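You operate a simulated robot arm through the tools that you are given. There is no shell and no other tool. Be economical: measure what you need, move in short steps, check, and stop when the job is done.

You run a simulated robot arm. Do the job below in one go: nothing can be reset, and whatever is moved stays where it is left.

JOB
Warm the milk on medium and pour it into the teal mug.
Fine: ring off, pan on the trivet.
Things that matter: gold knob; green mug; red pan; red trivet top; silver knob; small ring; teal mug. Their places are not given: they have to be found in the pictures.

It is judged by the outcome, as a careful person would: the job done as asked, and still so three seconds after it is handed in. It fails if anything else is knocked over, pushed out of place, dropped, spilled or broken.

ROBOT AND FRAMES
A 6-joint arm with a two-finger parallel gripper, fixed in place. Base frame: the origin is at the foot of the arm, x ahead of it, y to its left, z up; the work surface is at about z = 910. Units: mm, degrees, N and s.
With the tool pointing down near the work surface it reaches from about 360 to 820 mm from the base axis. Its first joint turns from -166.0 to 166.0 degrees. Payload 3.91 kg.
The TCP is the grasp point between the finger pads, 30 mm short of the fingertips. In the tool frame z runs along the fingers and y along their closing line. The gripper opens to 110 mm. The fingers are 20 mm wide and 10 mm thick; the gripper's body (48 by 112 mm) begins 55 mm behind the TCP.
Orientation is told as [roll, pitch, yaw] about the base's x, y, z axes, in that order, counted from this pose: with the fingers straight down and closing along the base's y, the tool's x points along the base's -x, its y along +y and its z along -z.

CONTROLS
- The arm moves only by the tool nudge_tool. Its argument "commands" is a list of rows, each a list of 3 entries, a list of its own where there are three numbers: the shift along the base's x, y, z in cm, then the turn, a rotation vector about the base's x, y, z in rad, then the finger opening in cm, from 0 to 11. In form: [[[dx, dy, dz], [rx, ry, rz], grip], ...]. A call has 1 to 10 rows; each row is the pose to reach, as a shift and turn from the pose commanded when the call began. Rows are played at 5 a second. More than 50 mm and 8.6 degrees between two rows, or a gripper value outside its range, and nothing of the call is played. Where a pose cannot be reached the arm comes as near as it can. A force on the tool above 60 N (or 10 N above the force at the start of the call, whichever is more), or a blocked arm, ends the call early, and 0.2 s more pass. The fingers move at their own pace (about 45 mm/s each) and stop on an object; they squeeze with about 35 N. The grip force told is the motor's: it shows also when the fingers shut on nothing. Time passes only in rows, and 0.2 s behind the last, so rows that repeat a pose let the fingers close. The reply holds the time, the measured pose of the TCP, the force on the tool along the base axes, the opening and the grip force, in the units named above and with some noise, with the torque about the TCP (base axes, N m) and any sound that the robot's microphone picked up.
- Cameras (640 x 400 px; columns grow to the right, rows downward): "scene" is fixed at [228.6, 655.7, 1704.7]; the picture's right is [-0.97, -0.24, 0.00], its down [-0.12, 0.50, -0.86] and it looks along [0.20, -0.83, -0.52] (base axes); focal length 338 px, centre (320, 200). "wrist" rides on the gripper at [77, 7, -115] in the tool frame; the picture's right is [-0.09, 1.00, 0.00], its down [-0.80, -0.07, -0.59] and it looks along [-0.59, -0.05, 0.80] (tool axes); focal length 270 px, centre (320, 200).
- camera(camera): a new picture of that camera. The clock stands still meanwhile.
- move_column(by): slides the trunk up (or, below 0, down) by that many mm; the arm rides with it, the base frame stays. It gives what a move gives, with no picture.
- locate(camera, pixels): for up to 12 pixels [column, row] of the newest picture of that camera ("zoom" is the newest enlarged one), the place [x, y, z] in the base frame of the surface seen there, good to about 3 mm, but the place of the scene camera against the robot may be out by one fixed shift of up to 18 mm in any direction. The clock stands still meanwhile.
- close_up(camera, box): a new picture of the part [left, top, right, bottom] of that camera's present view, enlarged. The clock stands still meanwhile.
- finish_job(): hands the job in; it is judged then, once.

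Work in short steps. Measure before you move; look again where a grasp or a placing could have gone wrong, and mend it. You have 80 turns and 34 pictures in all, those below and enlarged ones among them. Open the gripper and draw the arm clear of the work before you hand the job in, unless the task says otherwise; then end with one line.

The tools are called after "Request:" by a JSON object that holds its "fn" and its "kwargs". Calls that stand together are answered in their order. nudge_tool: Moves the arm, as the interface text tells. Its arguments: {"type":"object","properties":{"commands":{"type":"array"}},"required":["commands"]} The other tools are called the same way: move_column (by) slides the trunk up or down; camera (camera) takes a picture; locate (camera, pixels) gives the place of the surface under pixels of a picture; close_up (camera, box) takes an enlarged picture of a part of a camera's view; finish_job () hands the job in.

At the start:

```text
clock: 0.0
tool_pos: [294.0, -312.3, 1414.8]
tool_rot: [0.0, 0.0, -0.1]
wrist_force: [0.5, -0.9, 0.2]
wrist_torque: [0.0, -0.01, 0.02]
finger_gap: 110.1
grip_force: 0.1
trunk travel left (down, up): [-550.0, 60.0]
```

scene: 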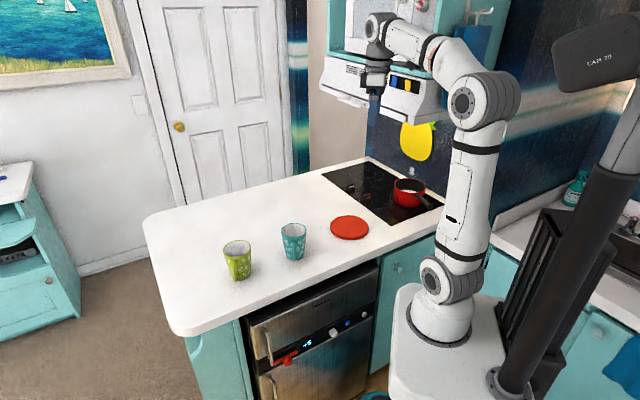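
wrist: 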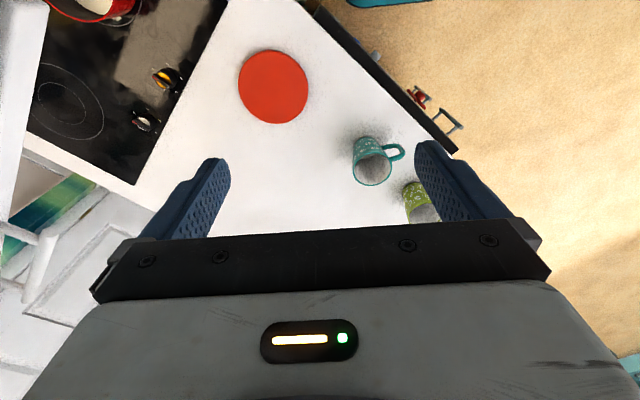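

The scene shows the hob with the red pan near (410,192), trivet (350,227), teal mug (293,241), green mug (238,260). I enlarge the hob and the mugs to see the knobs and the markings.

Request:
{"fn": "close_up", "kwargs": {"camera": "scene", "box": [310, 150, 460, 244]}}

Request:
{"fn": "close_up", "kwargs": {"camera": "wrist", "box": [20, 0, 240, 138]}}

```text
4.26 times, centred on (385, 197) of scene
```

zoom: 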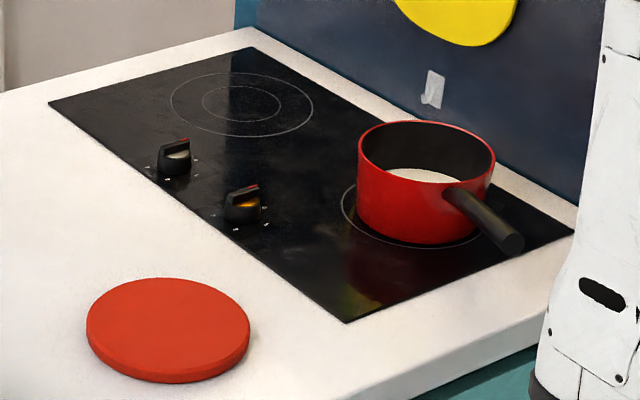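

```text
2.90 times, centred on (130, 69) of wrist
```

zoom: 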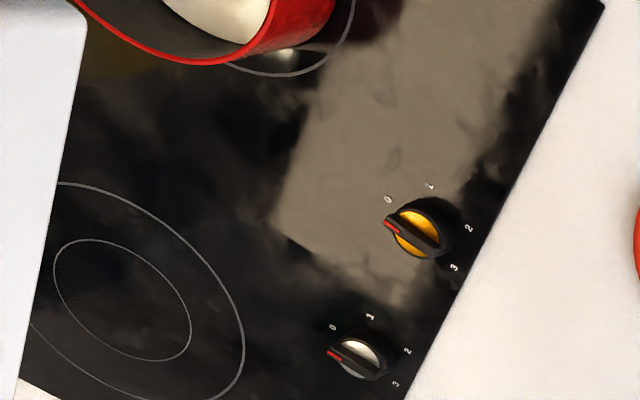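

The knobs carry marks 0–3 and both pointers are near 0; the pan sits on the single (small) ring, nearest the gold knob. I locate knobs and marks in the wrist zoom, and the rest in the wrist and scene pictures.

Request:
{"fn": "locate", "kwargs": {"camera": "zoom", "pixels": [[392, 225], [418, 232], [435, 245], [388, 200], [430, 186], [468, 228], [455, 267], [333, 327], [370, 317], [407, 351], [395, 384], [358, 357]]}}

Request:
{"fn": "locate", "kwargs": {"camera": "wrist", "pixels": [[273, 87], [239, 87], [308, 87], [273, 51], [273, 122], [372, 170], [354, 160], [391, 172], [400, 153], [372, 184], [407, 196], [425, 215]]}}

Request:
{"fn": "locate", "kwargs": {"camera": "scene", "pixels": [[350, 226], [331, 227], [369, 227], [293, 226], [293, 258], [238, 245], [240, 278], [410, 180], [395, 188], [425, 188], [430, 206], [410, 192]]}}

```text
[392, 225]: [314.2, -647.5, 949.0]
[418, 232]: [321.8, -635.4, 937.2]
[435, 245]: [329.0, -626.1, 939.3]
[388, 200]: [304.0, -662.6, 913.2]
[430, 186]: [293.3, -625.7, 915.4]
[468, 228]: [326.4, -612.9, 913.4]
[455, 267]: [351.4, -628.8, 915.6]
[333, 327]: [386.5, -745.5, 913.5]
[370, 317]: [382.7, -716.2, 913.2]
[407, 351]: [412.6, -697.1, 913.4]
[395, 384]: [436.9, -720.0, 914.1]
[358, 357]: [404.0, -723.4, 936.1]
```

```text
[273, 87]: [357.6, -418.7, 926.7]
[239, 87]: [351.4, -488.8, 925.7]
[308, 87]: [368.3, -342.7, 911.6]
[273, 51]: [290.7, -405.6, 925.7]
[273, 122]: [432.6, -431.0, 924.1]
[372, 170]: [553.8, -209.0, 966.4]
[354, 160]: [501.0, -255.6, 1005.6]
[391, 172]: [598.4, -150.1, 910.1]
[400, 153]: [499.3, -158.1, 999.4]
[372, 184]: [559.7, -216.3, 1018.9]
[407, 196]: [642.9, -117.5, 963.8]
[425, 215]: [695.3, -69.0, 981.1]
```

```text
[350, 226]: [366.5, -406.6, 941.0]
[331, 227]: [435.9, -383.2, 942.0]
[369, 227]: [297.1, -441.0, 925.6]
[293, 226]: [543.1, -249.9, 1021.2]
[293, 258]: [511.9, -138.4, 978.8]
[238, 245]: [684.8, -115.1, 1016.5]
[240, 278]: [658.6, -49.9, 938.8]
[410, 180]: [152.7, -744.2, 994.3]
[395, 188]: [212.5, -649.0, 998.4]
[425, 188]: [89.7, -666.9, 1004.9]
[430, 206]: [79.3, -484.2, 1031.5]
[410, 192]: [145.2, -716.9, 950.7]
```

Gold knob is centred about (321,-641) with 0 near 230° and 2 near 80° (clockwise from above). Before moving I measure the hood above the hob (near (350,90)–(430,110)), wall (420,140), and the pan handle.

Request:
{"fn": "locate", "kwargs": {"camera": "scene", "pixels": [[335, 95], [345, 70], [400, 110], [420, 105], [340, 100], [420, 140], [375, 140], [395, 184], [425, 191], [418, 196], [410, 207], [432, 208]]}}

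Request:
{"fn": "close_up", "kwargs": {"camera": "scene", "box": [380, 165, 460, 215]}}

```text
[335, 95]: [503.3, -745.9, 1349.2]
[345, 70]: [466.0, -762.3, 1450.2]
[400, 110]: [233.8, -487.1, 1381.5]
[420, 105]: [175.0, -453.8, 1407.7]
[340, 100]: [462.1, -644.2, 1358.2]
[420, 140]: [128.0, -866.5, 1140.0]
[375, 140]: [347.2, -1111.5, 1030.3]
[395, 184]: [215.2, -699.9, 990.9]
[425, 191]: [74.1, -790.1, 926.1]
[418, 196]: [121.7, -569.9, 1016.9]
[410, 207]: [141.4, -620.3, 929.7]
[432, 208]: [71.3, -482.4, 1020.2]
```

```text
8.00 times, centred on (420, 190) of scene
```

zoom: 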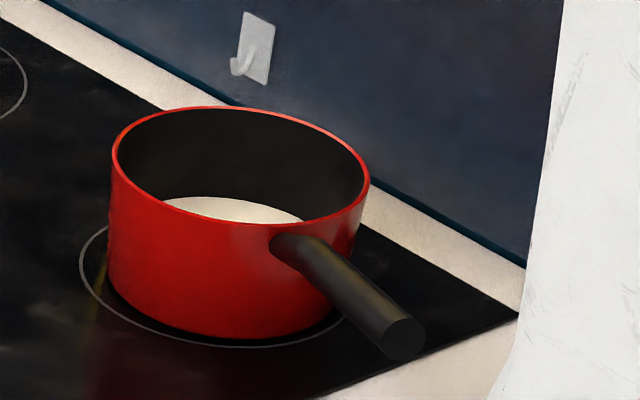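

The hood's underside is at about z=1350–1400, over pan and knobs, so the arm must come in low. I measure the arm's own links to choose the trunk height.

Request:
{"fn": "locate", "kwargs": {"camera": "scene", "pixels": [[440, 330], [437, 278], [450, 215], [475, 100], [430, 50], [380, 28], [375, 80], [400, 300], [330, 68], [425, 62], [325, 88], [437, 90]]}}

```text
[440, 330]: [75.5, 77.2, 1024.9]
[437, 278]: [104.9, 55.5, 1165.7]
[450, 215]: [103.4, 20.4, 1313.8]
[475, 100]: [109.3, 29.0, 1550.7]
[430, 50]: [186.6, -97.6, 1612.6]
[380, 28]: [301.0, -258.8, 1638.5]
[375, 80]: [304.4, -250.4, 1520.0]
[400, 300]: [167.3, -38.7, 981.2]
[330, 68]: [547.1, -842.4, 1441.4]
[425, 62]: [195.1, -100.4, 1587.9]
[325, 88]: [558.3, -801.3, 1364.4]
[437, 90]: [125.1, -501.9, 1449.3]
```

Shoulder is at z≈1150 and elbow at 1570; lowering the trunk keeps the forearm below the hood (1350). I lower it by 220 mm; TCP would go to ~1195 above the free counter.

Request:
{"fn": "move_column", "kwargs": {"by": -220}}

```text
clock: 2.3
tool_pos: [293.5, -313.7, 1194.1]
tool_rot: [0.0, -0.1, -0.1]
wrist_force: [0.6, 0.7, -0.2]
wrist_torque: [0.02, -0.04, -0.01]
finger_gap: 109.9
grip_force: 0.0
trunk travel left (down, up): [-330.0, 280.0]
```

TCP is at 1194. I move toward the knobs with yaw about −85° so the wrist camera looks along −y onto the hob, staying outside the hood's front.

Request:
{"fn": "nudge_tool", "kwargs": {"commands": [[[0.2, -1.6, -0.4], [0, 0, -0.148], 11], [[0.4, -3.2, -0.8], [0, 0, -0.296], 11], [[0.6, -4.7, -1.2], [0, 0, -0.444], 11], [[0.8, -6.3, -1.6], [0, 0, -0.592], 11], [[1.0, -7.9, -2.0], [0, 0, -0.74], 11], [[1.2, -9.5, -2.4], [0, 0, -0.888], 11], [[1.4, -11, -2.8], [0, 0, -1.036], 11], [[1.6, -12.6, -3.2], [0, 0, -1.184], 11], [[1.8, -14.2, -3.6], [0, 0, -1.332], 11], [[2.0, -15.7, -4.4], [0, 0, -1.48], 11]]}}

Request:
{"fn": "camera", "kwargs": {"camera": "wrist"}}

```text
clock: 4.5
tool_pos: [313.8, -470.4, 1149.4]
tool_rot: [0.0, 0.0, -85.0]
wrist_force: [0.6, -1.3, -0.3]
wrist_torque: [0.03, -0.03, 0.0]
finger_gap: 109.8
grip_force: 0.1
trunk travel left (down, up): [-330.0, 280.0]
```

```text
28 pictures are left
```

wrist: 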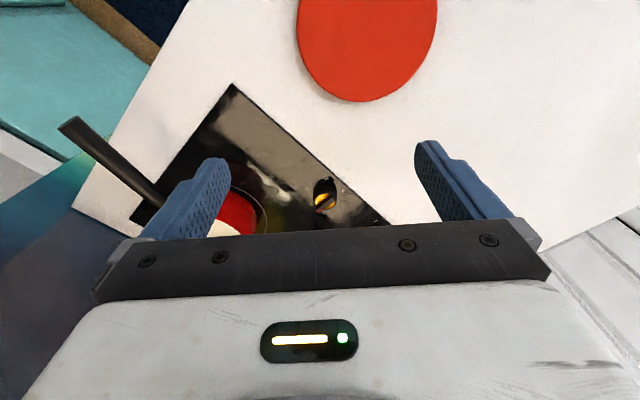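

The knob shows at (324,195) between the fingers. I enlarge that part to read the marks and the pan handle.

Request:
{"fn": "close_up", "kwargs": {"camera": "wrist", "box": [270, 160, 380, 229]}}

Request:
{"fn": "locate", "kwargs": {"camera": "wrist", "pixels": [[70, 128], [80, 120], [110, 155], [150, 188], [125, 175], [324, 195], [370, 50], [367, 100], [297, 40], [437, 25]]}}

```text
5.80 times, centred on (325, 194) of wrist
```

zoom: 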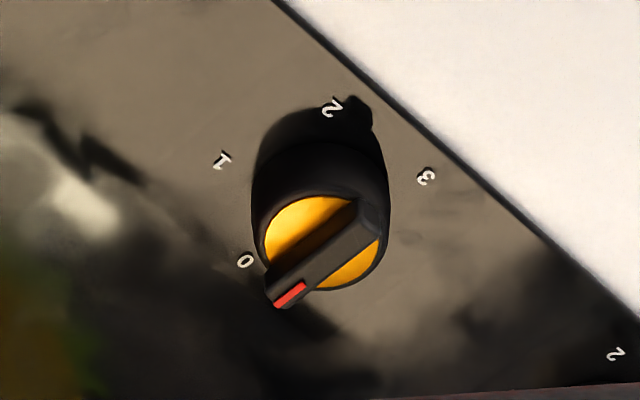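

```text
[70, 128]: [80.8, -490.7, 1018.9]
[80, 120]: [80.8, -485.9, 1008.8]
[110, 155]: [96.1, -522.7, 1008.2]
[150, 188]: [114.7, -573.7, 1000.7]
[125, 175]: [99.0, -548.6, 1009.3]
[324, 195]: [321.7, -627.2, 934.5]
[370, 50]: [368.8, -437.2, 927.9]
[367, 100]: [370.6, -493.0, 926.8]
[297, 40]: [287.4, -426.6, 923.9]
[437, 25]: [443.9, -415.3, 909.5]
```

Request:
{"fn": "locate", "kwargs": {"camera": "zoom", "pixels": [[290, 296], [370, 225], [330, 255], [300, 225], [350, 270], [245, 260], [222, 160], [331, 107], [426, 177], [320, 175], [262, 250], [388, 230]]}}

```text
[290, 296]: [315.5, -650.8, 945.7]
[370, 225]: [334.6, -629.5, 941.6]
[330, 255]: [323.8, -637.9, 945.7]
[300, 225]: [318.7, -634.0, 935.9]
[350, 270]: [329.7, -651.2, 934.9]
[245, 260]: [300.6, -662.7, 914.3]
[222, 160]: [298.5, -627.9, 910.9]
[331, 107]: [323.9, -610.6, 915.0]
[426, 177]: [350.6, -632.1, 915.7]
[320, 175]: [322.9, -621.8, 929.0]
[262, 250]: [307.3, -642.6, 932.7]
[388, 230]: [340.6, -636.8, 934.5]
```

Knob centre ≈ (324,−641), bar along 225°/45° with top z≈946; "2" lies at 90°, i.e. ~−135° from 0. I turn the tool to yaw +45° in two stages while descending, to straddle the bar.

Request:
{"fn": "nudge_tool", "kwargs": {"commands": [[[0.1, -0.5, -1], [0, 0, 0.145], 8], [[0.2, -1, -2], [0, 0, 0.29], 6], [[0.3, -1.5, -3], [0, 0, 0.435], 5], [[0.4, -2, -4], [0, 0, 0.58], 5], [[0.5, -2.5, -5], [0, 0, 0.725], 5], [[0.6, -3, -6], [0, 0, 0.87], 5], [[0.7, -3.5, -7], [0, 0, 1.015], 5], [[0.8, -4, -8], [0, 0, 1.16], 5], [[0.9, -4.5, -9], [0, 0, 1.305], 5], [[1.0, -5, -10], [0, 0, 1.45], 5]]}}

Request:
{"fn": "nudge_tool", "kwargs": {"commands": [[[0, -2, -0.5], [0, 0, 0.137], 5], [[0, -4, -1], [0, 0, 0.274], 5], [[0, -6, -1.5], [0, 0, 0.411], 5], [[0, -8, -2], [0, 0, 0.548], 5], [[0, -10, -2.5], [0, 0, 0.685], 5], [[0.0, -12.06, -3], [0, 0, 0.82], 5], [[0.0, -12.06, -3.5], [0, 0, 0.82], 5]]}}

Request:
{"fn": "camera", "kwargs": {"camera": "wrist"}}

```text
clock: 6.7
tool_pos: [324.5, -520.7, 1050.4]
tool_rot: [0.1, 0.0, -1.6]
wrist_force: [-0.2, -0.1, -0.6]
wrist_torque: [0.0, 0.02, -0.06]
finger_gap: 50.2
grip_force: 0.1
trunk travel left (down, up): [-330.0, 280.0]
```

```text
clock: 8.3
tool_pos: [324.7, -639.6, 1014.8]
tool_rot: [0.0, -0.1, 45.3]
wrist_force: [-0.9, -0.2, -0.1]
wrist_torque: [-0.04, -0.01, 0.01]
finger_gap: 50.2
grip_force: 0.0
trunk travel left (down, up): [-330.0, 280.0]
```

```text
26 pictures are left
```

wrist: 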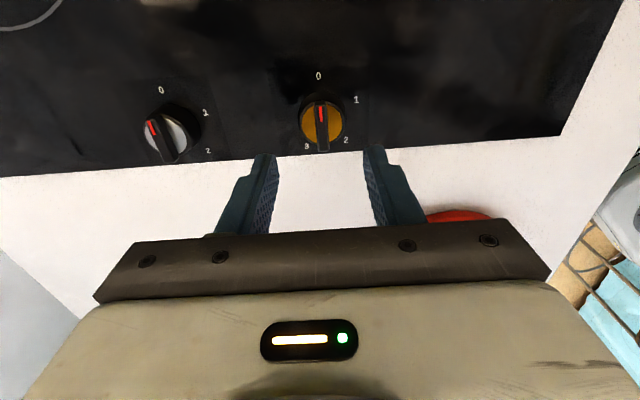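

Knob is seen at (321,120), bar aligned with the picture's vertical, fingers either side. I check its place against the TCP (324.7,−639.6).

Request:
{"fn": "locate", "kwargs": {"camera": "wrist", "pixels": [[320, 112], [322, 143], [308, 122], [335, 122], [318, 75], [356, 100], [345, 140], [306, 146]]}}

```text
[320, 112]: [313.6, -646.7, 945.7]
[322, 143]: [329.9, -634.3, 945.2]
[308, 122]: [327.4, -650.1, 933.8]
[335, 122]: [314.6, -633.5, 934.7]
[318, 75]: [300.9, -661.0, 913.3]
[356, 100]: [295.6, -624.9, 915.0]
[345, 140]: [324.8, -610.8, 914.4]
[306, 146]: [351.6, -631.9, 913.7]
```

Bar centre reads ≈(322,−641). I shift by (−2.5,−1.5) mm and descend to TCP 967, then close on the bar.

Request:
{"fn": "nudge_tool", "kwargs": {"commands": [[[-0.25, -0.15, -1.5], [0, 0, 0], 5], [[-0.25, -0.15, -3], [0, 0, 0], 5], [[-0.25, -0.15, -4.0], [0, 0, 0], 5], [[-0.25, -0.15, -4.8], [0, 0, 0], 5], [[-0.25, -0.15, -4.8], [0, 0, 0], 3], [[-0.25, -0.15, -4.8], [0, 0, 0], 1.5], [[-0.25, -0.15, -4.8], [0, 0, 0], 0], [[-0.25, -0.15, -4.8], [0, 0, 0], 0], [[-0.25, -0.15, -4.8], [0, 0, 0], 0]]}}

```text
clock: 10.3
tool_pos: [321.9, -640.0, 967.0]
tool_rot: [0.1, 0.0, 45.2]
wrist_force: [-8.1, 11.9, -5.0]
wrist_torque: [0.4, 0.14, -0.22]
finger_gap: 8.7
grip_force: 44.8
trunk travel left (down, up): [-330.0, 280.0]
```

The fingers hold the bar (gap 8.7 mm). I turn clockwise about −135° in two calls.

Request:
{"fn": "nudge_tool", "kwargs": {"commands": [[[0, 0, 0], [0, 0, -0.145], 0], [[0, 0, 0], [0, 0, -0.29], 0], [[0, 0, 0], [0, 0, -0.435], 0], [[0, 0, 0], [0, 0, -0.58], 0], [[0, 0, 0], [0, 0, -0.725], 0], [[0, 0, 0], [0, 0, -0.87], 0], [[0, 0, 0], [0, 0, -1.015], 0], [[0, 0, 0], [0, 0, -1.16], 0], [[0, 0, 0], [0, 0, -1.305], 0], [[0, 0, 0], [0, 0, -1.45], 0]]}}

```text
clock: 12.5
tool_pos: [322.0, -639.8, 967.0]
tool_rot: [0.0, 0.2, -37.9]
wrist_force: [-5.9, 28.1, -17.7]
wrist_torque: [0.05, -0.66, 0.01]
finger_gap: 8.9
grip_force: 44.7
trunk travel left (down, up): [-330.0, 280.0]
```

It turned 83°; there's a +y side force of 28 N, so I ease +1 mm in y and go on to yaw ≈ −90°.

Request:
{"fn": "nudge_tool", "kwargs": {"commands": [[[0, 0.1, 0.05], [0, 0, -0.13], 0], [[0, 0.1, 0.05], [0, 0, -0.26], 0], [[0, 0.1, 0.05], [0, 0, -0.39], 0], [[0, 0.1, 0.05], [0, 0, -0.52], 0], [[0, 0.1, 0.05], [0, 0, -0.65], 0], [[0, 0.1, 0.05], [0, 0, -0.78], 0], [[0, 0.1, 0.05], [0, 0, -0.9], 0]]}}

Request:
{"fn": "close_up", "kwargs": {"camera": "scene", "box": [330, 160, 450, 235]}}

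```text
clock: 14.1
tool_pos: [321.6, -639.7, 967.0]
tool_rot: [0.0, 0.1, -89.6]
wrist_force: [-6.4, 22.4, -22.7]
wrist_torque: [-0.03, 0.15, 0.0]
finger_gap: 8.9
grip_force: 44.5
trunk travel left (down, up): [-330.0, 280.0]
```

```text
5.33 times, centred on (390, 198) of scene
```

zoom: 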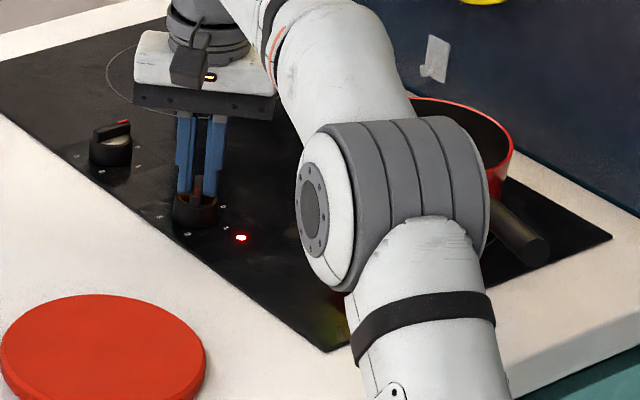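

A red lamp is lit beside the gold knob. I release, rise 70 mm, and check the pointer with the wrist camera.

Request:
{"fn": "nudge_tool", "kwargs": {"commands": [[[0, 0, 0], [0, 0, 0], 3], [[0, 0, 0], [0, 0, 0], 5], [[0, 0, 1], [0, 0, 0], 5], [[0, 0, 4], [0, 0, 0], 5], [[0, 0, 8], [0, 0, 0], 5]]}}

Request:
{"fn": "camera", "kwargs": {"camera": "wrist"}}

```text
clock: 15.3
tool_pos: [321.7, -640.1, 1045.2]
tool_rot: [0.1, 0.0, -89.3]
wrist_force: [0.0, 0.5, -0.1]
wrist_torque: [0.0, -0.03, -0.01]
finger_gap: 50.3
grip_force: 0.1
out of reach, approached as far as the arm can: row 5
trunk travel left (down, up): [-330.0, 280.0]
```

```text
24 pictures are left
```

wrist: 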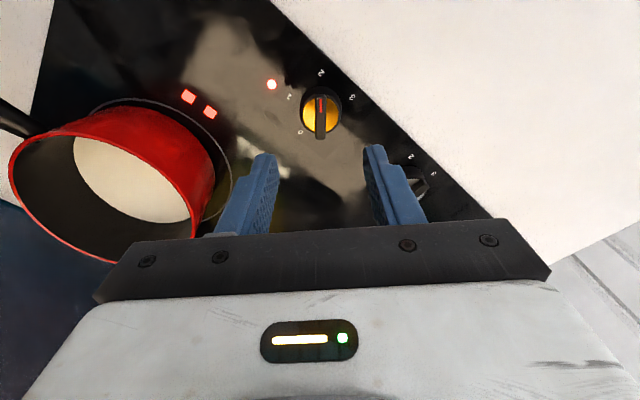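

The pointer aims at 2 (321,72), and two red bars near the small ring are lit at (188,97) and (210,112). I enlarge to confirm and see the pan.

Request:
{"fn": "close_up", "kwargs": {"camera": "wrist", "box": [140, 40, 380, 190]}}

Request:
{"fn": "locate", "kwargs": {"camera": "wrist", "pixels": [[10, 170], [60, 132], [140, 120], [195, 150], [213, 190], [190, 237], [130, 180], [110, 262], [95, 200], [185, 210], [20, 215], [60, 250]]}}

```text
2.67 times, centred on (260, 115) of wrist
```

zoom: 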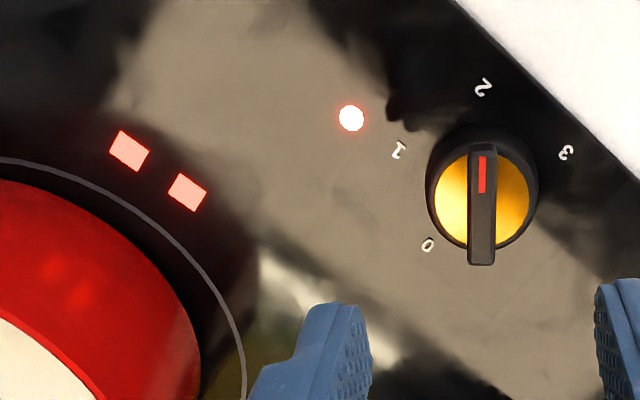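

```text
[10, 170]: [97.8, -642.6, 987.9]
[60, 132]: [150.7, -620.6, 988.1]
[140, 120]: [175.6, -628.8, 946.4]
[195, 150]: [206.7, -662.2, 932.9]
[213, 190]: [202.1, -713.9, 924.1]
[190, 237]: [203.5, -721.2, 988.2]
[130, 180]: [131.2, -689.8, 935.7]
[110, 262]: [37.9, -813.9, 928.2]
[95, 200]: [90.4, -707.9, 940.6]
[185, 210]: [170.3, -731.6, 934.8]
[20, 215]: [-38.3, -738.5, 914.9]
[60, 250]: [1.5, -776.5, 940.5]
```

Two bars lit for the small ring and pointer at 2: medium is set. Tool is well placed both to watch the milk and to turn the knob back, so I wait in place for signs.

Request:
{"fn": "nudge_tool", "kwargs": {"commands": [[[0, 0, 0], [0, 0, 0], 5], [[0, 0, 0], [0, 0, 0], 5], [[0, 0, 0], [0, 0, 0], 5], [[0, 0, 0], [0, 0, 0], 5], [[0, 0, 0], [0, 0, 0], 5], [[0, 0, 0], [0, 0, 0], 5], [[0, 0, 0], [0, 0, 0], 5], [[0, 0, 0], [0, 0, 0], 5], [[0, 0, 0], [0, 0, 0], 5], [[0, 0, 0], [0, 0, 0], 5]]}}

Request:
{"fn": "nudge_tool", "kwargs": {"commands": [[[0, 0, 0], [0, 0, 0], 5], [[0, 0, 0], [0, 0, 0], 5], [[0, 0, 0], [0, 0, 0], 5], [[0, 0, 0], [0, 0, 0], 5], [[0, 0, 0], [0, 0, 0], 5], [[0, 0, 0], [0, 0, 0], 5], [[0, 0, 0], [0, 0, 0], 5], [[0, 0, 0], [0, 0, 0], 5], [[0, 0, 0], [0, 0, 0], 5], [[0, 0, 0], [0, 0, 0], 5]]}}

Request:
{"fn": "camera", "kwargs": {"camera": "wrist"}}

```text
clock: 17.5
tool_pos: [321.1, -639.0, 1046.2]
tool_rot: [0.0, 0.0, -89.4]
wrist_force: [-0.3, 0.8, 0.1]
wrist_torque: [-0.02, -0.01, 0.01]
finger_gap: 50.1
grip_force: 0.0
trunk travel left (down, up): [-330.0, 280.0]
```

```text
clock: 19.7
tool_pos: [321.1, -638.1, 1045.3]
tool_rot: [0.0, 0.0, -89.5]
wrist_force: [-1.1, -0.2, -0.3]
wrist_torque: [0.0, 0.02, 0.0]
finger_gap: 50.1
grip_force: 0.0
trunk travel left (down, up): [-330.0, 280.0]
```

```text
22 pictures are left
```

wrist: 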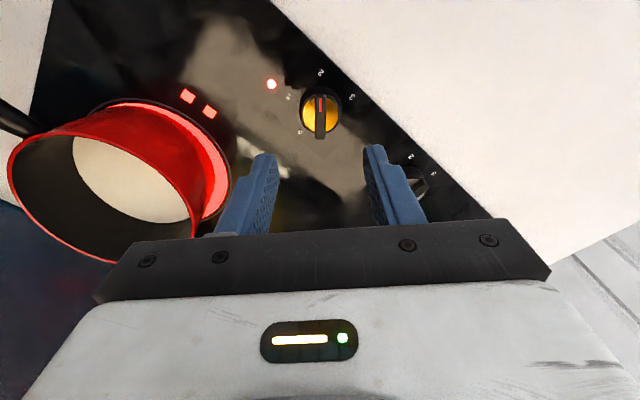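

The small ring now glows under the pan. I keep waiting and watch for steam or a sound.

Request:
{"fn": "nudge_tool", "kwargs": {"commands": [[[0, 0, 0], [0, 0, 0], 5], [[0, 0, 0], [0, 0, 0], 5], [[0, 0, 0], [0, 0, 0], 5], [[0, 0, 0], [0, 0, 0], 5], [[0, 0, 0], [0, 0, 0], 5], [[0, 0, 0], [0, 0, 0], 5], [[0, 0, 0], [0, 0, 0], 5], [[0, 0, 0], [0, 0, 0], 5], [[0, 0, 0], [0, 0, 0], 5], [[0, 0, 0], [0, 0, 0], 5]]}}

Request:
{"fn": "nudge_tool", "kwargs": {"commands": [[[0, 0, 0], [0, 0, 0], 5], [[0, 0, 0], [0, 0, 0], 5], [[0, 0, 0], [0, 0, 0], 5], [[0, 0, 0], [0, 0, 0], 5], [[0, 0, 0], [0, 0, 0], 5], [[0, 0, 0], [0, 0, 0], 5], [[0, 0, 0], [0, 0, 0], 5], [[0, 0, 0], [0, 0, 0], 5], [[0, 0, 0], [0, 0, 0], 5], [[0, 0, 0], [0, 0, 0], 5]]}}

Request:
{"fn": "close_up", "kwargs": {"camera": "wrist", "box": [0, 80, 240, 230]}}

```text
clock: 21.9
tool_pos: [322.0, -639.0, 1046.5]
tool_rot: [0.0, 0.0, -89.4]
wrist_force: [-0.1, 0.0, -1.0]
wrist_torque: [0.01, 0.0, 0.02]
finger_gap: 50.0
grip_force: 0.1
trunk travel left (down, up): [-330.0, 280.0]
```

```text
clock: 24.1
tool_pos: [321.1, -638.4, 1045.3]
tool_rot: [-0.1, 0.0, -89.4]
wrist_force: [0.1, -0.5, -0.1]
wrist_torque: [0.0, 0.02, 0.02]
finger_gap: 49.9
grip_force: 0.0
trunk travel left (down, up): [-330.0, 280.0]
```

```text
2.67 times, centred on (120, 155) of wrist
```

zoom: 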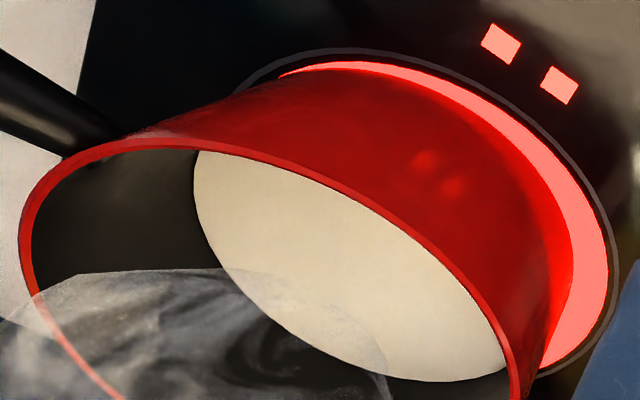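

Steam has begun to rise over the pan (bottom left of the zoom): the milk is warm. I go down on the knob bar again to turn the ring off.

Request:
{"fn": "nudge_tool", "kwargs": {"commands": [[[0, -0.1, -3], [0, 0, 0], 5], [[0, -0.1, -6], [0, 0, 0], 5], [[0, -0.1, -7.75], [0, 0, 0], 4], [[0, -0.1, -7.75], [0, 0, 0], 2], [[0, -0.1, -7.75], [0, 0, 0], 0], [[0, -0.1, -7.75], [0, 0, 0], 0], [[0, -0.1, -7.75], [0, 0, 0], 0]]}}

Request:
{"fn": "nudge_tool", "kwargs": {"commands": [[[0, 0, 0], [0, 0, 0.145], 0], [[0, 0, 0], [0, 0, 0.29], 0], [[0, 0, 0], [0, 0, 0.435], 0], [[0, 0, 0], [0, 0, 0.58], 0], [[0, 0, 0], [0, 0, 0.725], 0], [[0, 0, 0], [0, 0, 0.87], 0], [[0, 0, 0], [0, 0, 1.015], 0], [[0, 0, 0], [0, 0, 1.16], 0], [[0, 0, 0], [0, 0, 1.305], 0], [[0, 0, 0], [0, 0, 1.45], 0]]}}

```text
clock: 25.7
tool_pos: [320.8, -640.4, 965.5]
tool_rot: [0.0, 0.1, -89.4]
wrist_force: [2.5, 1.2, -1.8]
wrist_torque: [-0.62, -0.11, -0.06]
finger_gap: 9.0
grip_force: 45.1
trunk travel left (down, up): [-330.0, 280.0]
```

```text
clock: 27.9
tool_pos: [320.9, -639.8, 966.6]
tool_rot: [0.1, 0.1, -6.1]
wrist_force: [7.7, -2.5, -10.2]
wrist_torque: [-0.13, -0.79, 0.01]
finger_gap: 8.8
grip_force: 45.3
trunk travel left (down, up): [-330.0, 280.0]
```

At yaw −6°; I complete the turn to 0 (yaw ≈ +46°).

Request:
{"fn": "nudge_tool", "kwargs": {"commands": [[[0, 0, 0], [0, 0, 0.13], 0], [[0, 0, 0], [0, 0, 0.26], 0], [[0, 0, 0], [0, 0, 0.39], 0], [[0, 0, 0], [0, 0, 0.52], 0], [[0, 0, 0], [0, 0, 0.65], 0], [[0, 0, 0], [0, 0, 0.78], 0], [[0, 0, 0], [0, 0, 0.9], 0], [[0, 0, 0], [0, 0, 0.9], 3], [[0, 0, 0], [0, 0, 0.9], 5], [[0, 0, 3], [0, 0, 0.9], 5]]}}

Request:
{"fn": "nudge_tool", "kwargs": {"commands": [[[0, 1, 4], [0, 0, 0], 5], [[0, 3, 6], [0, 0, -0.1], 5]]}}

Request:
{"fn": "camera", "kwargs": {"camera": "wrist"}}

```text
clock: 30.1
tool_pos: [322.5, -640.0, 997.2]
tool_rot: [0.0, 0.0, 45.3]
wrist_force: [-0.1, -0.1, 0.2]
wrist_torque: [0.03, 0.0, -0.01]
finger_gap: 50.1
grip_force: 0.0
trunk travel left (down, up): [-330.0, 280.0]
```

```text
clock: 30.7
tool_pos: [320.1, -609.4, 1058.1]
tool_rot: [0.1, -0.1, 39.4]
wrist_force: [-0.7, -0.8, 0.4]
wrist_torque: [-0.02, 0.01, 0.0]
finger_gap: 50.2
grip_force: 0.1
trunk travel left (down, up): [-330.0, 280.0]
```

```text
20 pictures are left
```

wrist: 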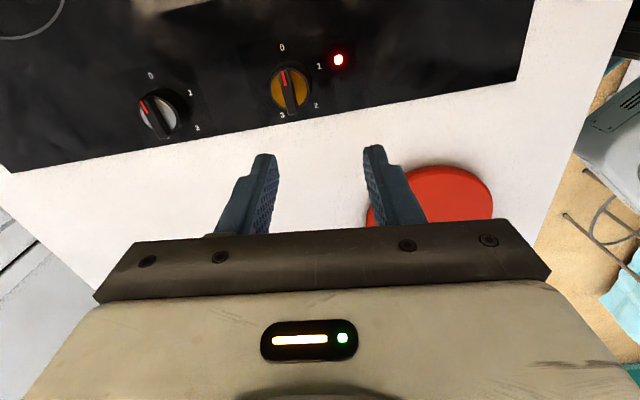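

Gold pointer is back at 0 (291,88), but the lamp is still lit—probably a residual-heat lamp; I'll recheck. Now I go above the pan handle with yaw ≈19.5° to measure it.

Request:
{"fn": "nudge_tool", "kwargs": {"commands": [[[-3, 1.8, 1.5], [0, 0, -0.05], 6], [[-6, 3.7, 3], [0, 0, -0.1], 6], [[-9, 5.5, 4], [0, 0, -0.15], 6], [[-12, 7.4, 5], [0, 0, -0.2], 6], [[-15, 9.2, 6.2], [0, 0, -0.25], 6], [[-18, 11, 6.2], [0, 0, -0.3], 6], [[-21, 12.9, 6.2], [0, 0, -0.347], 6]]}}

Request:
{"fn": "camera", "kwargs": {"camera": "wrist"}}

Request:
{"fn": "camera", "kwargs": {"camera": "scene"}}

```text
clock: 32.5
tool_pos: [101.6, -479.9, 1091.0]
tool_rot: [3.8, -1.3, 19.1]
wrist_force: [0.3, 0.3, 0.4]
wrist_torque: [0.0, 0.06, -0.01]
finger_gap: 59.8
grip_force: 0.0
trunk travel left (down, up): [-330.0, 280.0]
stopped in row 7: the arm was blocked; the commanded pose is now the measured one
```

```text
19 pictures are left
```

wrist: 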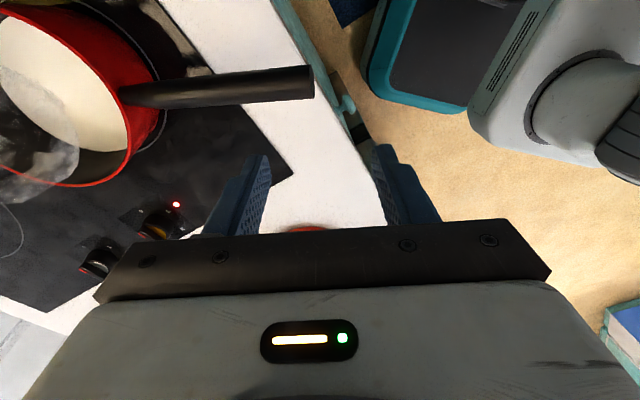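

```text
18 pictures are left
```

scene: 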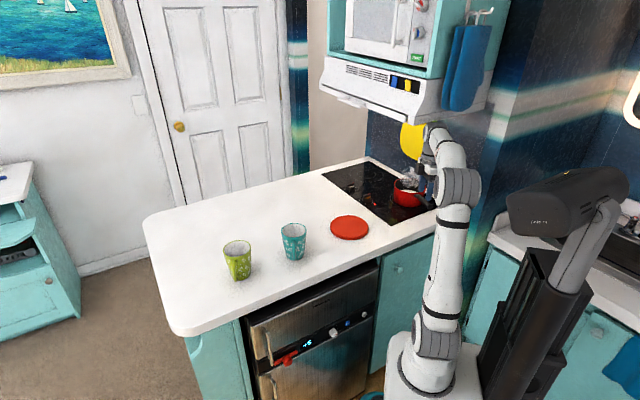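

The arm was blocked at (102,−480,1091). I look closely at the wrist and hood area, and measure the handle in the wrist view ((120,95)–(312,82)).

Request:
{"fn": "close_up", "kwargs": {"camera": "scene", "box": [370, 90, 530, 220]}}

Request:
{"fn": "locate", "kwargs": {"camera": "wrist", "pixels": [[312, 82], [310, 68], [312, 96], [270, 84], [220, 88], [170, 94], [130, 97], [220, 75], [220, 102], [70, 185], [100, 50], [60, 100]]}}

```text
3.08 times, centred on (450, 155) of scene
```

zoom: 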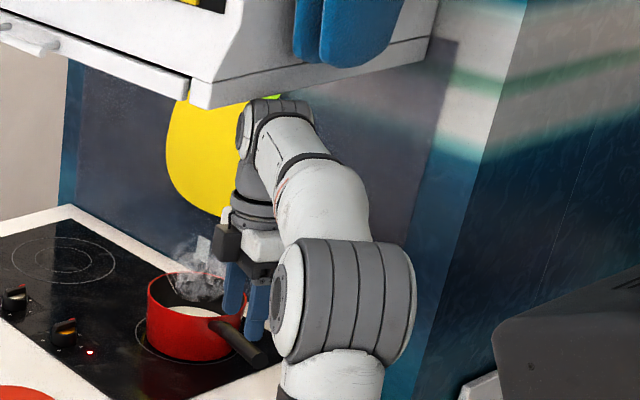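

```text
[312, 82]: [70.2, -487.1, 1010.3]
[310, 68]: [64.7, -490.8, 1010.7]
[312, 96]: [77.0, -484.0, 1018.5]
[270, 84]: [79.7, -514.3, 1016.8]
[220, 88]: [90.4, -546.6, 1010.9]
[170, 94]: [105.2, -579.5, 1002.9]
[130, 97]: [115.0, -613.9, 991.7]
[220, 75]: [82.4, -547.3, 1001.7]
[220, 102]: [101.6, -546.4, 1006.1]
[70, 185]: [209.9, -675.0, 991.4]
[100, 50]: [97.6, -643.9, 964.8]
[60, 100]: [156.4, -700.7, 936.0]
```

The bars beside the ring are out, so the ring is off. The wrist likely touched the hood underside/end, so I stay lower. Handle axis: end ≈(71,−486,1011), passing (91,−547,1001), sloping 13° down to the pan, Ø≈20. I move to (200,−490,1060) and level the tool.

Request:
{"fn": "nudge_tool", "kwargs": {"commands": [[[1, 0, -1.5], [-0.02, 0, 0.0], 6], [[4, 0, -3], [-0.05, 0, 0.003], 6], [[7, -0.5, -3], [-0.07, 0, 0.007], 6], [[10, -1, -3], [-0.07, 0, 0.007], 6]]}}

```text
clock: 33.5
tool_pos: [206.3, -490.7, 1065.4]
tool_rot: [-0.7, 0.4, 19.9]
wrist_force: [-0.3, 0.8, 0.1]
wrist_torque: [0.01, -0.01, -0.01]
finger_gap: 59.9
grip_force: 0.0
trunk travel left (down, up): [-330.0, 280.0]
```

Level at (206,−491,1065). Now I tilt the fingers up to point along the handle (−77° about (0.943,0.334,0)).

Request:
{"fn": "nudge_tool", "kwargs": {"commands": [[[0, 0, 0], [-0.127, -0.045, 0], 6], [[0, 0, 0], [-0.253, -0.09, 0], 6], [[0, 0, 0], [-0.38, -0.135, 0], 6], [[0, 0, 0], [-0.507, -0.18, 0], 6], [[0, 0, 0], [-0.634, -0.225, 0], 6], [[0, 0, 0], [-0.76, -0.27, 0], 6], [[0, 0, 0], [-0.887, -0.315, 0], 6], [[0, 0, 0], [-1.014, -0.36, 0], 6], [[0, 0, 0], [-1.14, -0.404, 0], 6], [[0, 0, 0], [-1.267, -0.449, 0], 6]]}}

Request:
{"fn": "camera", "kwargs": {"camera": "scene"}}

```text
clock: 35.7
tool_pos: [206.6, -489.0, 1064.8]
tool_rot: [-77.8, 0.4, 19.2]
wrist_force: [-0.1, 0.1, -0.1]
wrist_torque: [-0.01, -0.02, -0.01]
finger_gap: 59.9
grip_force: 0.1
out of reach, approached as far as the arm can: row 8, 9
trunk travel left (down, up): [-330.0, 280.0]
```

```text
16 pictures are left
```

scene: 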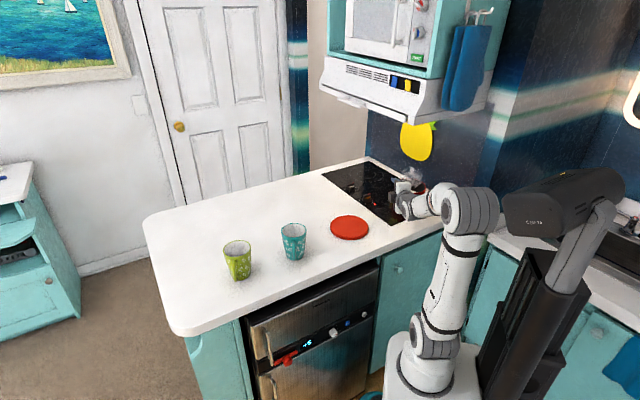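

The pose is reached. I lower beside the handle to z≈1001, then slide sideways onto it.

Request:
{"fn": "nudge_tool", "kwargs": {"commands": [[[0, 0, -3.2], [0, 0, 0], 6], [[0, 0, -6.4], [0, 0, 0], 6], [[-3, -1, -6.4], [0, 0, 0], 6], [[-6, -2, -6.4], [0, 0, 0], 6], [[-8, -2.6, -6.4], [0, 0, 0], 6]]}}

Request:
{"fn": "camera", "kwargs": {"camera": "wrist"}}

```text
clock: 36.9
tool_pos: [125.3, -516.8, 1000.8]
tool_rot: [-77.7, 0.3, 19.3]
wrist_force: [0.5, -0.2, -0.8]
wrist_torque: [0.0, 0.05, -0.02]
finger_gap: 60.0
grip_force: 0.1
trunk travel left (down, up): [-330.0, 280.0]
```

```text
15 pictures are left
```

wrist: 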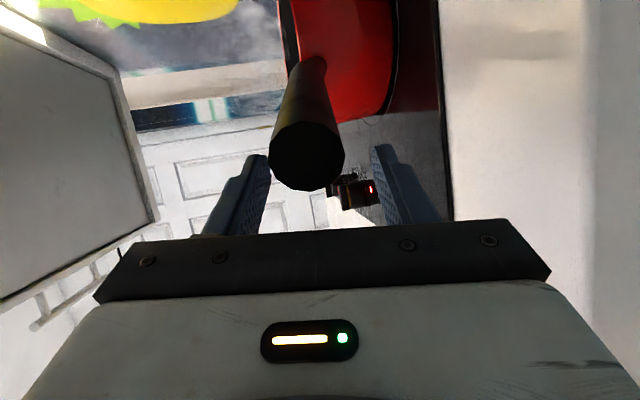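

The handle end (306,150) lies between the fingers. I measure it from here.

Request:
{"fn": "locate", "kwargs": {"camera": "wrist", "pixels": [[306, 150], [275, 155], [340, 155], [306, 125], [306, 185], [308, 105], [306, 70], [295, 70], [322, 70]]}}

```text
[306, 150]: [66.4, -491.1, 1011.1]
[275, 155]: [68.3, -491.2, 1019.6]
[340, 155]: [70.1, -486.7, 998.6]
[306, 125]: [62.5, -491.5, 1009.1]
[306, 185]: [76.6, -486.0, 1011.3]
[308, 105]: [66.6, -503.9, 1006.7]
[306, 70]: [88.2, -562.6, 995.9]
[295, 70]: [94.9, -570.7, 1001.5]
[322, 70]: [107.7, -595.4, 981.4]
```

End centre (69,−488.5,1009.5); grasp target (83.5,−530,999.5). I slide the last 44 mm and close.

Request:
{"fn": "nudge_tool", "kwargs": {"commands": [[[-2.1, -0.65, -0.1], [0, 0, 0], 6], [[-4.2, -1.3, -0.1], [0, 0, 0], 6], [[-4.2, -1.3, -0.1], [0, 0, 0], 4], [[-4.2, -1.3, -0.1], [0, 0, 0], 2.5], [[-4.2, -1.3, -0.1], [0, 0, 0], 0], [[-4.2, -1.3, -0.1], [0, 0, 0], 0], [[-4.2, -1.3, -0.1], [0, 0, 0], 0]]}}

Request:
{"fn": "camera", "kwargs": {"camera": "wrist"}}

```text
clock: 38.5
tool_pos: [82.9, -529.8, 1002.7]
tool_rot: [-78.2, 0.4, 19.1]
wrist_force: [1.2, -8.1, 18.0]
wrist_torque: [-2.57, -0.99, -0.27]
finger_gap: 23.4
grip_force: 35.0
trunk travel left (down, up): [-330.0, 280.0]
```

```text
14 pictures are left
```

wrist: 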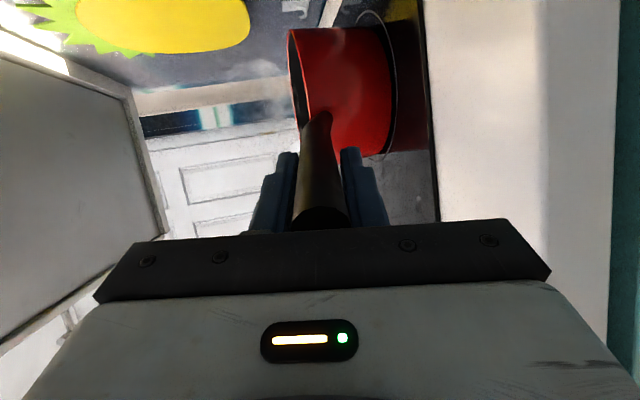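

Gripped at 23.4 mm. I lift slowly 20 mm and check the load and tilt.

Request:
{"fn": "nudge_tool", "kwargs": {"commands": [[[0, 0, 0.3], [0, 0, 0], 0], [[0, 0, 0.7], [0, 0, 0], 0], [[0, 0, 1.1], [0, 0, 0], 0], [[0, 0, 1.5], [0, 0, 0], 0], [[0, 0, 2.0], [0, 0, 0], 0], [[0, 0, 2.0], [0, 0, 0], 0]]}}

Request:
{"fn": "close_up", "kwargs": {"camera": "scene", "box": [370, 150, 466, 210]}}

```text
clock: 39.9
tool_pos: [82.5, -529.8, 1020.3]
tool_rot: [-77.8, 0.4, 19.3]
wrist_force: [-0.4, 1.0, -2.3]
wrist_torque: [0.08, 0.0, 0.0]
finger_gap: 29.8
grip_force: 1.6
trunk travel left (down, up): [-330.0, 280.0]
```

```text
6.67 times, centred on (418, 180) of scene
```

zoom: 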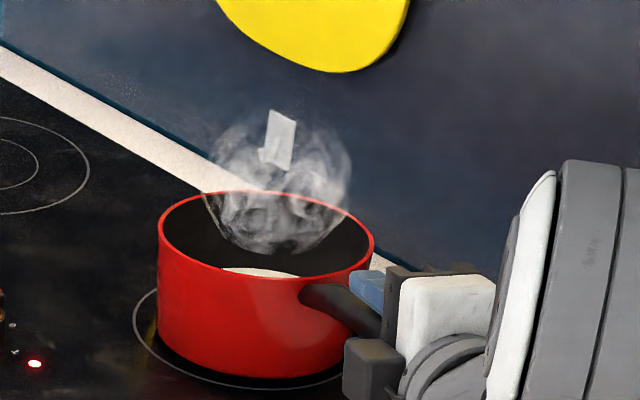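

The gap went to 29.8 with almost no grip force: something slipped. I look with the wrist camera.

Request:
{"fn": "camera", "kwargs": {"camera": "wrist"}}

```text
12 pictures are left
```

wrist: 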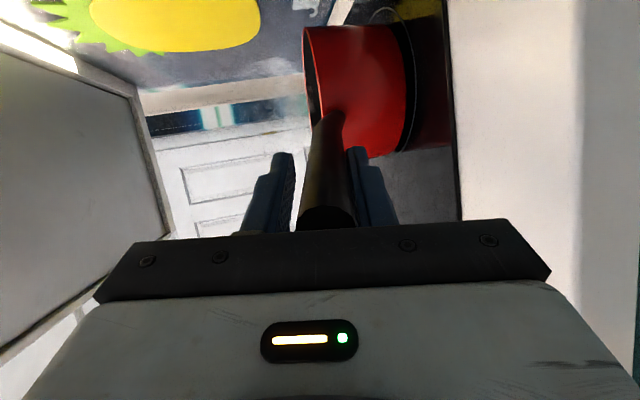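

The handle rests on the lower finger and the upper one stands off. I hold a second with grip 0 to see whether the fingers close.

Request:
{"fn": "nudge_tool", "kwargs": {"commands": [[[0, 0, 0], [0, 0, 0], 0], [[0, 0, 0], [0, 0, 0], 0], [[0, 0, 0], [0, 0, 0], 0], [[0, 0, 0], [0, 0, 0], 0]]}}

```text
clock: 40.9
tool_pos: [82.9, -530.1, 1019.1]
tool_rot: [-77.7, 0.4, 19.2]
wrist_force: [-0.6, 0.3, -5.8]
wrist_torque: [0.78, 0.32, -0.01]
finger_gap: 21.2
grip_force: 35.2
trunk travel left (down, up): [-330.0, 280.0]
```

Now it grips again: 21.2 mm, load −5.8 N with 0.84 N m, which fits the whole pan hanging level about 145 mm ahead. I raise 20 mm more and check in the picture.

Request:
{"fn": "nudge_tool", "kwargs": {"commands": [[[0, 0, 0.4], [0, 0, 0], 0], [[0, 0, 0.8], [0, 0, 0], 0], [[0, 0, 1.2], [0, 0, 0], 0], [[0, 0, 1.6], [0, 0, 0], 0], [[0, 0, 2.0], [0, 0, 0], 0], [[0, 0, 2.0], [0, 0, 0], 0], [[0, 0, 2.0], [0, 0, 0], 0]]}}

Request:
{"fn": "close_up", "kwargs": {"camera": "scene", "box": [370, 150, 466, 210]}}

```text
clock: 42.5
tool_pos: [82.4, -530.3, 1040.3]
tool_rot: [-77.7, 0.4, 19.1]
wrist_force: [0.3, 0.3, -6.5]
wrist_torque: [0.78, 0.31, -0.02]
finger_gap: 21.4
grip_force: 34.7
trunk travel left (down, up): [-330.0, 280.0]
```

```text
6.67 times, centred on (418, 180) of scene
```

zoom: 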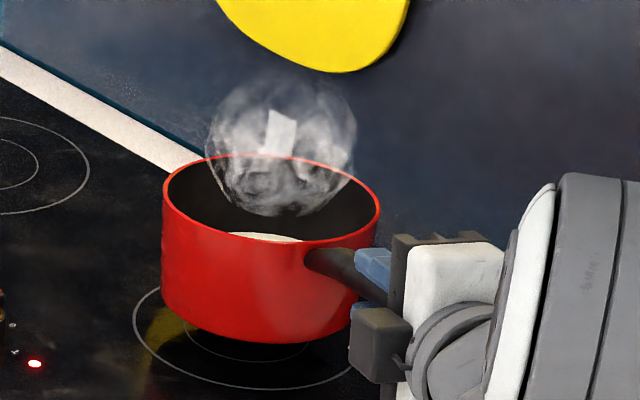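

The pan is lifted and level. I measure its rim and milk level in the zoom, plus the lamp/knob references.

Request:
{"fn": "locate", "kwargs": {"camera": "zoom", "pixels": [[164, 195], [379, 205], [275, 155], [265, 245], [215, 225], [240, 344], [165, 290], [265, 236], [35, 364], [290, 238]]}}

```text
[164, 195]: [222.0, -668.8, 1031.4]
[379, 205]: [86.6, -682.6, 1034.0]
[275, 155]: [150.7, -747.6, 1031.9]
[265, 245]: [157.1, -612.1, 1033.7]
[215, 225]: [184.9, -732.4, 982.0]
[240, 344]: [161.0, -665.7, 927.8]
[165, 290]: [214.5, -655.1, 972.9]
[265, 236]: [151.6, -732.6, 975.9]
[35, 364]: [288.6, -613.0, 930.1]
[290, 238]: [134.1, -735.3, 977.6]
```

Rim z is equal all round, so the pan hangs level; scene shift ≈(+7,+7,+12). Now I measure the mugs.

Request:
{"fn": "close_up", "kwargs": {"camera": "scene", "box": [210, 205, 338, 285]}}

```text
5.00 times, centred on (274, 245) of scene
```

zoom: 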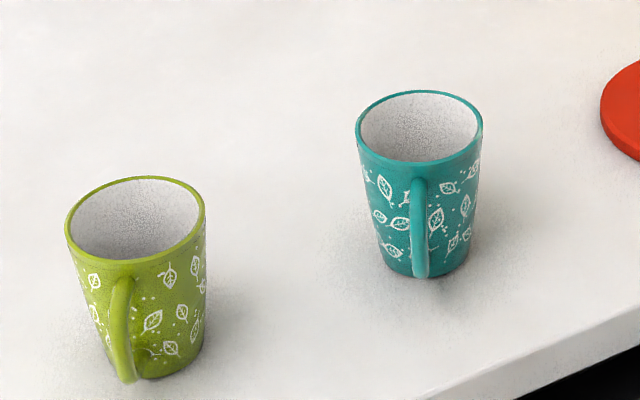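

Request:
{"fn": "locate", "kwargs": {"camera": "zoom", "pixels": [[357, 128], [483, 125], [420, 92], [395, 159], [450, 158], [420, 200], [420, 270], [67, 232], [204, 215], [140, 179], [135, 259], [125, 370]]}}

```text
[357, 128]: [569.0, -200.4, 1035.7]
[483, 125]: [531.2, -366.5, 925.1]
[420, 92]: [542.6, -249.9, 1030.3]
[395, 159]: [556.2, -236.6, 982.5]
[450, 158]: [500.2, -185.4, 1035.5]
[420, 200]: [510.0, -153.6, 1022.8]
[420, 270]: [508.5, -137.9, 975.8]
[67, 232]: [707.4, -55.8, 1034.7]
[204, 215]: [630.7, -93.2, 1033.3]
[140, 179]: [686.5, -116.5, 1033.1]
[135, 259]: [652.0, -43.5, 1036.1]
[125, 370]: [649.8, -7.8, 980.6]
```

Teal mug ≈ centre (523,−218), r 40, rim z≈1020 (shift-corrected); green mug (663,−87). Plan: keep the tool's heading, go via (400,−300) to pre-pour TCP (373,−90,1140), pouring toward +x. First I rise and start moving gently.

Request:
{"fn": "nudge_tool", "kwargs": {"commands": [[[0, 0, 1.5], [0, 0, 0], 0], [[0, 0, 4], [0, 0, 0], 0], [[0, 0, 7], [0, 0, 0], 0], [[1, 0.7, 9], [0, 0, 0], 0], [[3, 2.2, 10], [0, 0, 0], 0], [[5.5, 4, 10], [0, 0, 0], 0], [[8, 5.8, 10], [0, 0, 0], 0], [[10.5, 7.6, 10], [0, 0, 0], 0], [[12.5, 9.1, 10], [0, 0, 0], 0], [[13.5, 9.8, 10], [0, 0, 0], 0]]}}

```text
clock: 44.7
tool_pos: [220.2, -430.9, 1138.9]
tool_rot: [-77.7, 0.4, 19.3]
wrist_force: [-0.3, -0.6, -6.5]
wrist_torque: [0.79, 0.29, -0.02]
finger_gap: 21.1
grip_force: 34.9
trunk travel left (down, up): [-330.0, 280.0]
```

Load steady (6.5 N, 0.84 N m). I continue to the waypoint (400,−300).

Request:
{"fn": "nudge_tool", "kwargs": {"commands": [[[1, 0.7, 0], [0, 0, 0], 0], [[3, 2.2, 0], [0, 0, 0], 0], [[5.5, 4, 0], [0, 0, 0], 0], [[8, 5.8, 0], [0, 0, 0], 0], [[10.5, 7.6, 0], [0, 0, 0], 0], [[13, 9.4, 0], [0, 0, 0], 0], [[15.5, 11.2, 0], [0, 0, 0], 0], [[17.2, 12.5, 0], [0, 0, 0], 0], [[18, 13.1, 0], [0, 0, 0], 0]]}}

Request:
{"fn": "nudge_tool", "kwargs": {"commands": [[[-0.1, 1, 0], [0, 0, 0], 0], [[-0.3, 3, 0], [0, 0, 0], 0], [[-0.6, 5.5, 0], [0, 0, 0], 0], [[-1, 8.2, 0], [0, 0, 0], 0], [[-1.4, 11, 0], [0, 0, 0], 0], [[-1.8, 14, 0], [0, 0, 0], 0], [[-2.2, 17, 0], [0, 0, 0], 0], [[-2.5, 19.5, 0], [0, 0, 0], 0], [[-2.7, 21, 0], [0, 0, 0], 0], [[-2.7, 21, 0], [0, 0, 0], 0]]}}

Request:
{"fn": "camera", "kwargs": {"camera": "scene"}}

```text
clock: 46.7
tool_pos: [400.3, -300.2, 1140.1]
tool_rot: [-77.7, 0.4, 19.1]
wrist_force: [-0.8, 0.0, -5.9]
wrist_torque: [0.75, 0.29, 0.04]
finger_gap: 21.3
grip_force: 34.7
trunk travel left (down, up): [-330.0, 280.0]
```

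```text
clock: 48.9
tool_pos: [371.3, -90.3, 1139.5]
tool_rot: [-77.7, 0.4, 19.3]
wrist_force: [0.5, 0.3, -6.3]
wrist_torque: [0.77, 0.32, -0.02]
finger_gap: 21.2
grip_force: 35.2
trunk travel left (down, up): [-330.0, 280.0]
```

```text
9 pictures are left
```

scene: 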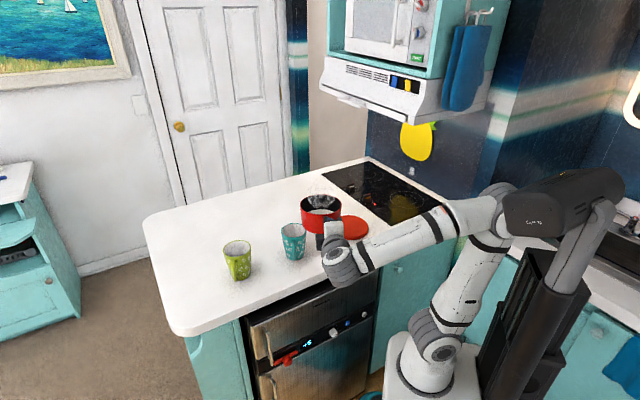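

In place. I measure the pan rim in the same scene frame as the mug (rim left ≈(302,203), right ≈(341,207), back (322,196), front (320,222)).

Request:
{"fn": "locate", "kwargs": {"camera": "scene", "pixels": [[301, 203], [302, 206], [340, 205], [340, 209], [322, 196], [318, 216], [282, 229], [305, 230], [293, 223], [290, 236]]}}

```text
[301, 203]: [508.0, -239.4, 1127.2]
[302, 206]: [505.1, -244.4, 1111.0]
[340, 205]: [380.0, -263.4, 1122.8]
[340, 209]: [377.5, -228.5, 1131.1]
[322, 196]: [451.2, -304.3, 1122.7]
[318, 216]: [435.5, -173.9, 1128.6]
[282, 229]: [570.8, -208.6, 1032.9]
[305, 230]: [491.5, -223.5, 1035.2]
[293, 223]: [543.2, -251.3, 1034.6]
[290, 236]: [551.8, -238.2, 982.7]
```

Pan rim is 92 mm above the mug rim; mug centre is 95 mm to the pour side and 4–5 mm ahead of the pan centre. I now tilt to 40° about the horizontal handle heading while bringing the lip over the mug.

Request:
{"fn": "nudge_tool", "kwargs": {"commands": [[[0.11, -0.01, 0.5], [-0.023, 0.066, 0], 0], [[0.22, -0.02, 1.0], [-0.046, 0.132, 0], 0], [[0.42, 0.01, 1.5], [-0.069, 0.198, 0], 0], [[0.63, 0.03, 1.9], [-0.092, 0.264, 0], 0], [[1.21, 0.19, 2.1], [-0.115, 0.33, 0], 0], [[1.69, 0.31, 2.2], [-0.138, 0.395, 0], 0], [[2.18, 0.43, 2.3], [-0.161, 0.461, 0], 0], [[2.76, 0.59, 2.2], [-0.184, 0.527, 0], 0], [[3.53, 0.81, 1.9], [-0.207, 0.593, 0], 0], [[4.11, 0.97, 1.6], [-0.23, 0.659, 0], 0]]}}

Request:
{"fn": "close_up", "kwargs": {"camera": "scene", "box": [250, 170, 378, 250]}}

```text
clock: 51.1
tool_pos: [395.8, -63.5, 1035.0]
tool_rot: [-79.0, 39.2, 18.2]
wrist_force: [0.1, -0.1, -4.9]
wrist_torque: [0.84, 0.08, 0.02]
finger_gap: 20.9
grip_force: 35.3
out of reach, approached as far as the arm can: row 4, 5, 6, 7, 8, 9, 10
trunk travel left (down, up): [-330.0, 280.0]
```

```text
5.00 times, centred on (314, 210) of scene
```

zoom: 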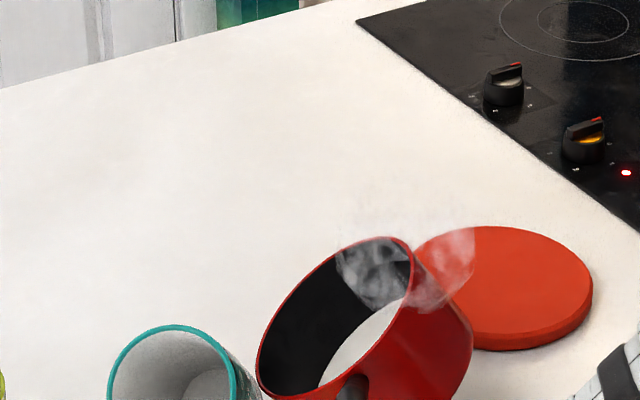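

The arm could not hold that height with the tilt: TCP sank to 1035 with the lip beside the mug, no spill seen. I retrace to level first; then I'll raise the trunk to gain height.

Request:
{"fn": "nudge_tool", "kwargs": {"commands": [[[-0.58, -0.16, 0.3], [0.023, -0.066, 0], 0], [[-1.35, -0.38, 0.6], [0.046, -0.132, 0], 0], [[-1.93, -0.54, 0.7], [0.069, -0.198, 0], 0], [[-2.42, -0.66, 0.6], [0.092, -0.264, 0], 0], [[-2.9, -0.78, 0.5], [0.115, -0.329, 0], 0], [[-3.48, -0.94, 0.3], [0.138, -0.395, 0], 0], [[-3.69, -0.96, 0.2], [0.161, -0.461, 0], 0], [[-3.89, -0.99, 0.1], [0.184, -0.527, 0], 0], [[-4.0, -0.98, 0], [0.207, -0.593, 0], 0], [[-4.11, -0.97, 0], [0.23, -0.659, 0], 0]]}}

```text
clock: 53.3
tool_pos: [358.2, -76.3, 1035.4]
tool_rot: [-77.6, 0.4, 19.2]
wrist_force: [-0.3, 0.1, -6.1]
wrist_torque: [0.79, 0.28, -0.02]
finger_gap: 21.0
grip_force: 34.9
trunk travel left (down, up): [-330.0, 280.0]
```

Level again, load unchanged (6.1 N): nothing spilled. The tool was nearly parallel to the wrist axis (singular) when rolling that way, so I'll pour from the other side with the heading turned +20°, which moves away from that. First rise to ~1160.

Request:
{"fn": "nudge_tool", "kwargs": {"commands": [[[-0.5, -0.1, 1], [0, 0, 0], 0], [[-0.5, -0.1, 3], [0, 0, 0], 0], [[-0.5, -0.1, 5.5], [0, 0, 0], 0], [[-0.5, -0.1, 8], [0, 0, 0], 0], [[-0.5, -0.1, 10.5], [0, 0, 0], 0], [[-0.5, -0.1, 12], [0, 0, 0], 0], [[-0.5, -0.1, 12.5], [0, 0, 0], 0]]}}

```text
clock: 54.9
tool_pos: [354.6, -77.9, 1160.8]
tool_rot: [-77.8, 0.4, 19.2]
wrist_force: [-0.5, 0.1, -6.1]
wrist_torque: [0.8, 0.3, 0.06]
finger_gap: 21.1
grip_force: 35.3
trunk travel left (down, up): [-330.0, 280.0]
```

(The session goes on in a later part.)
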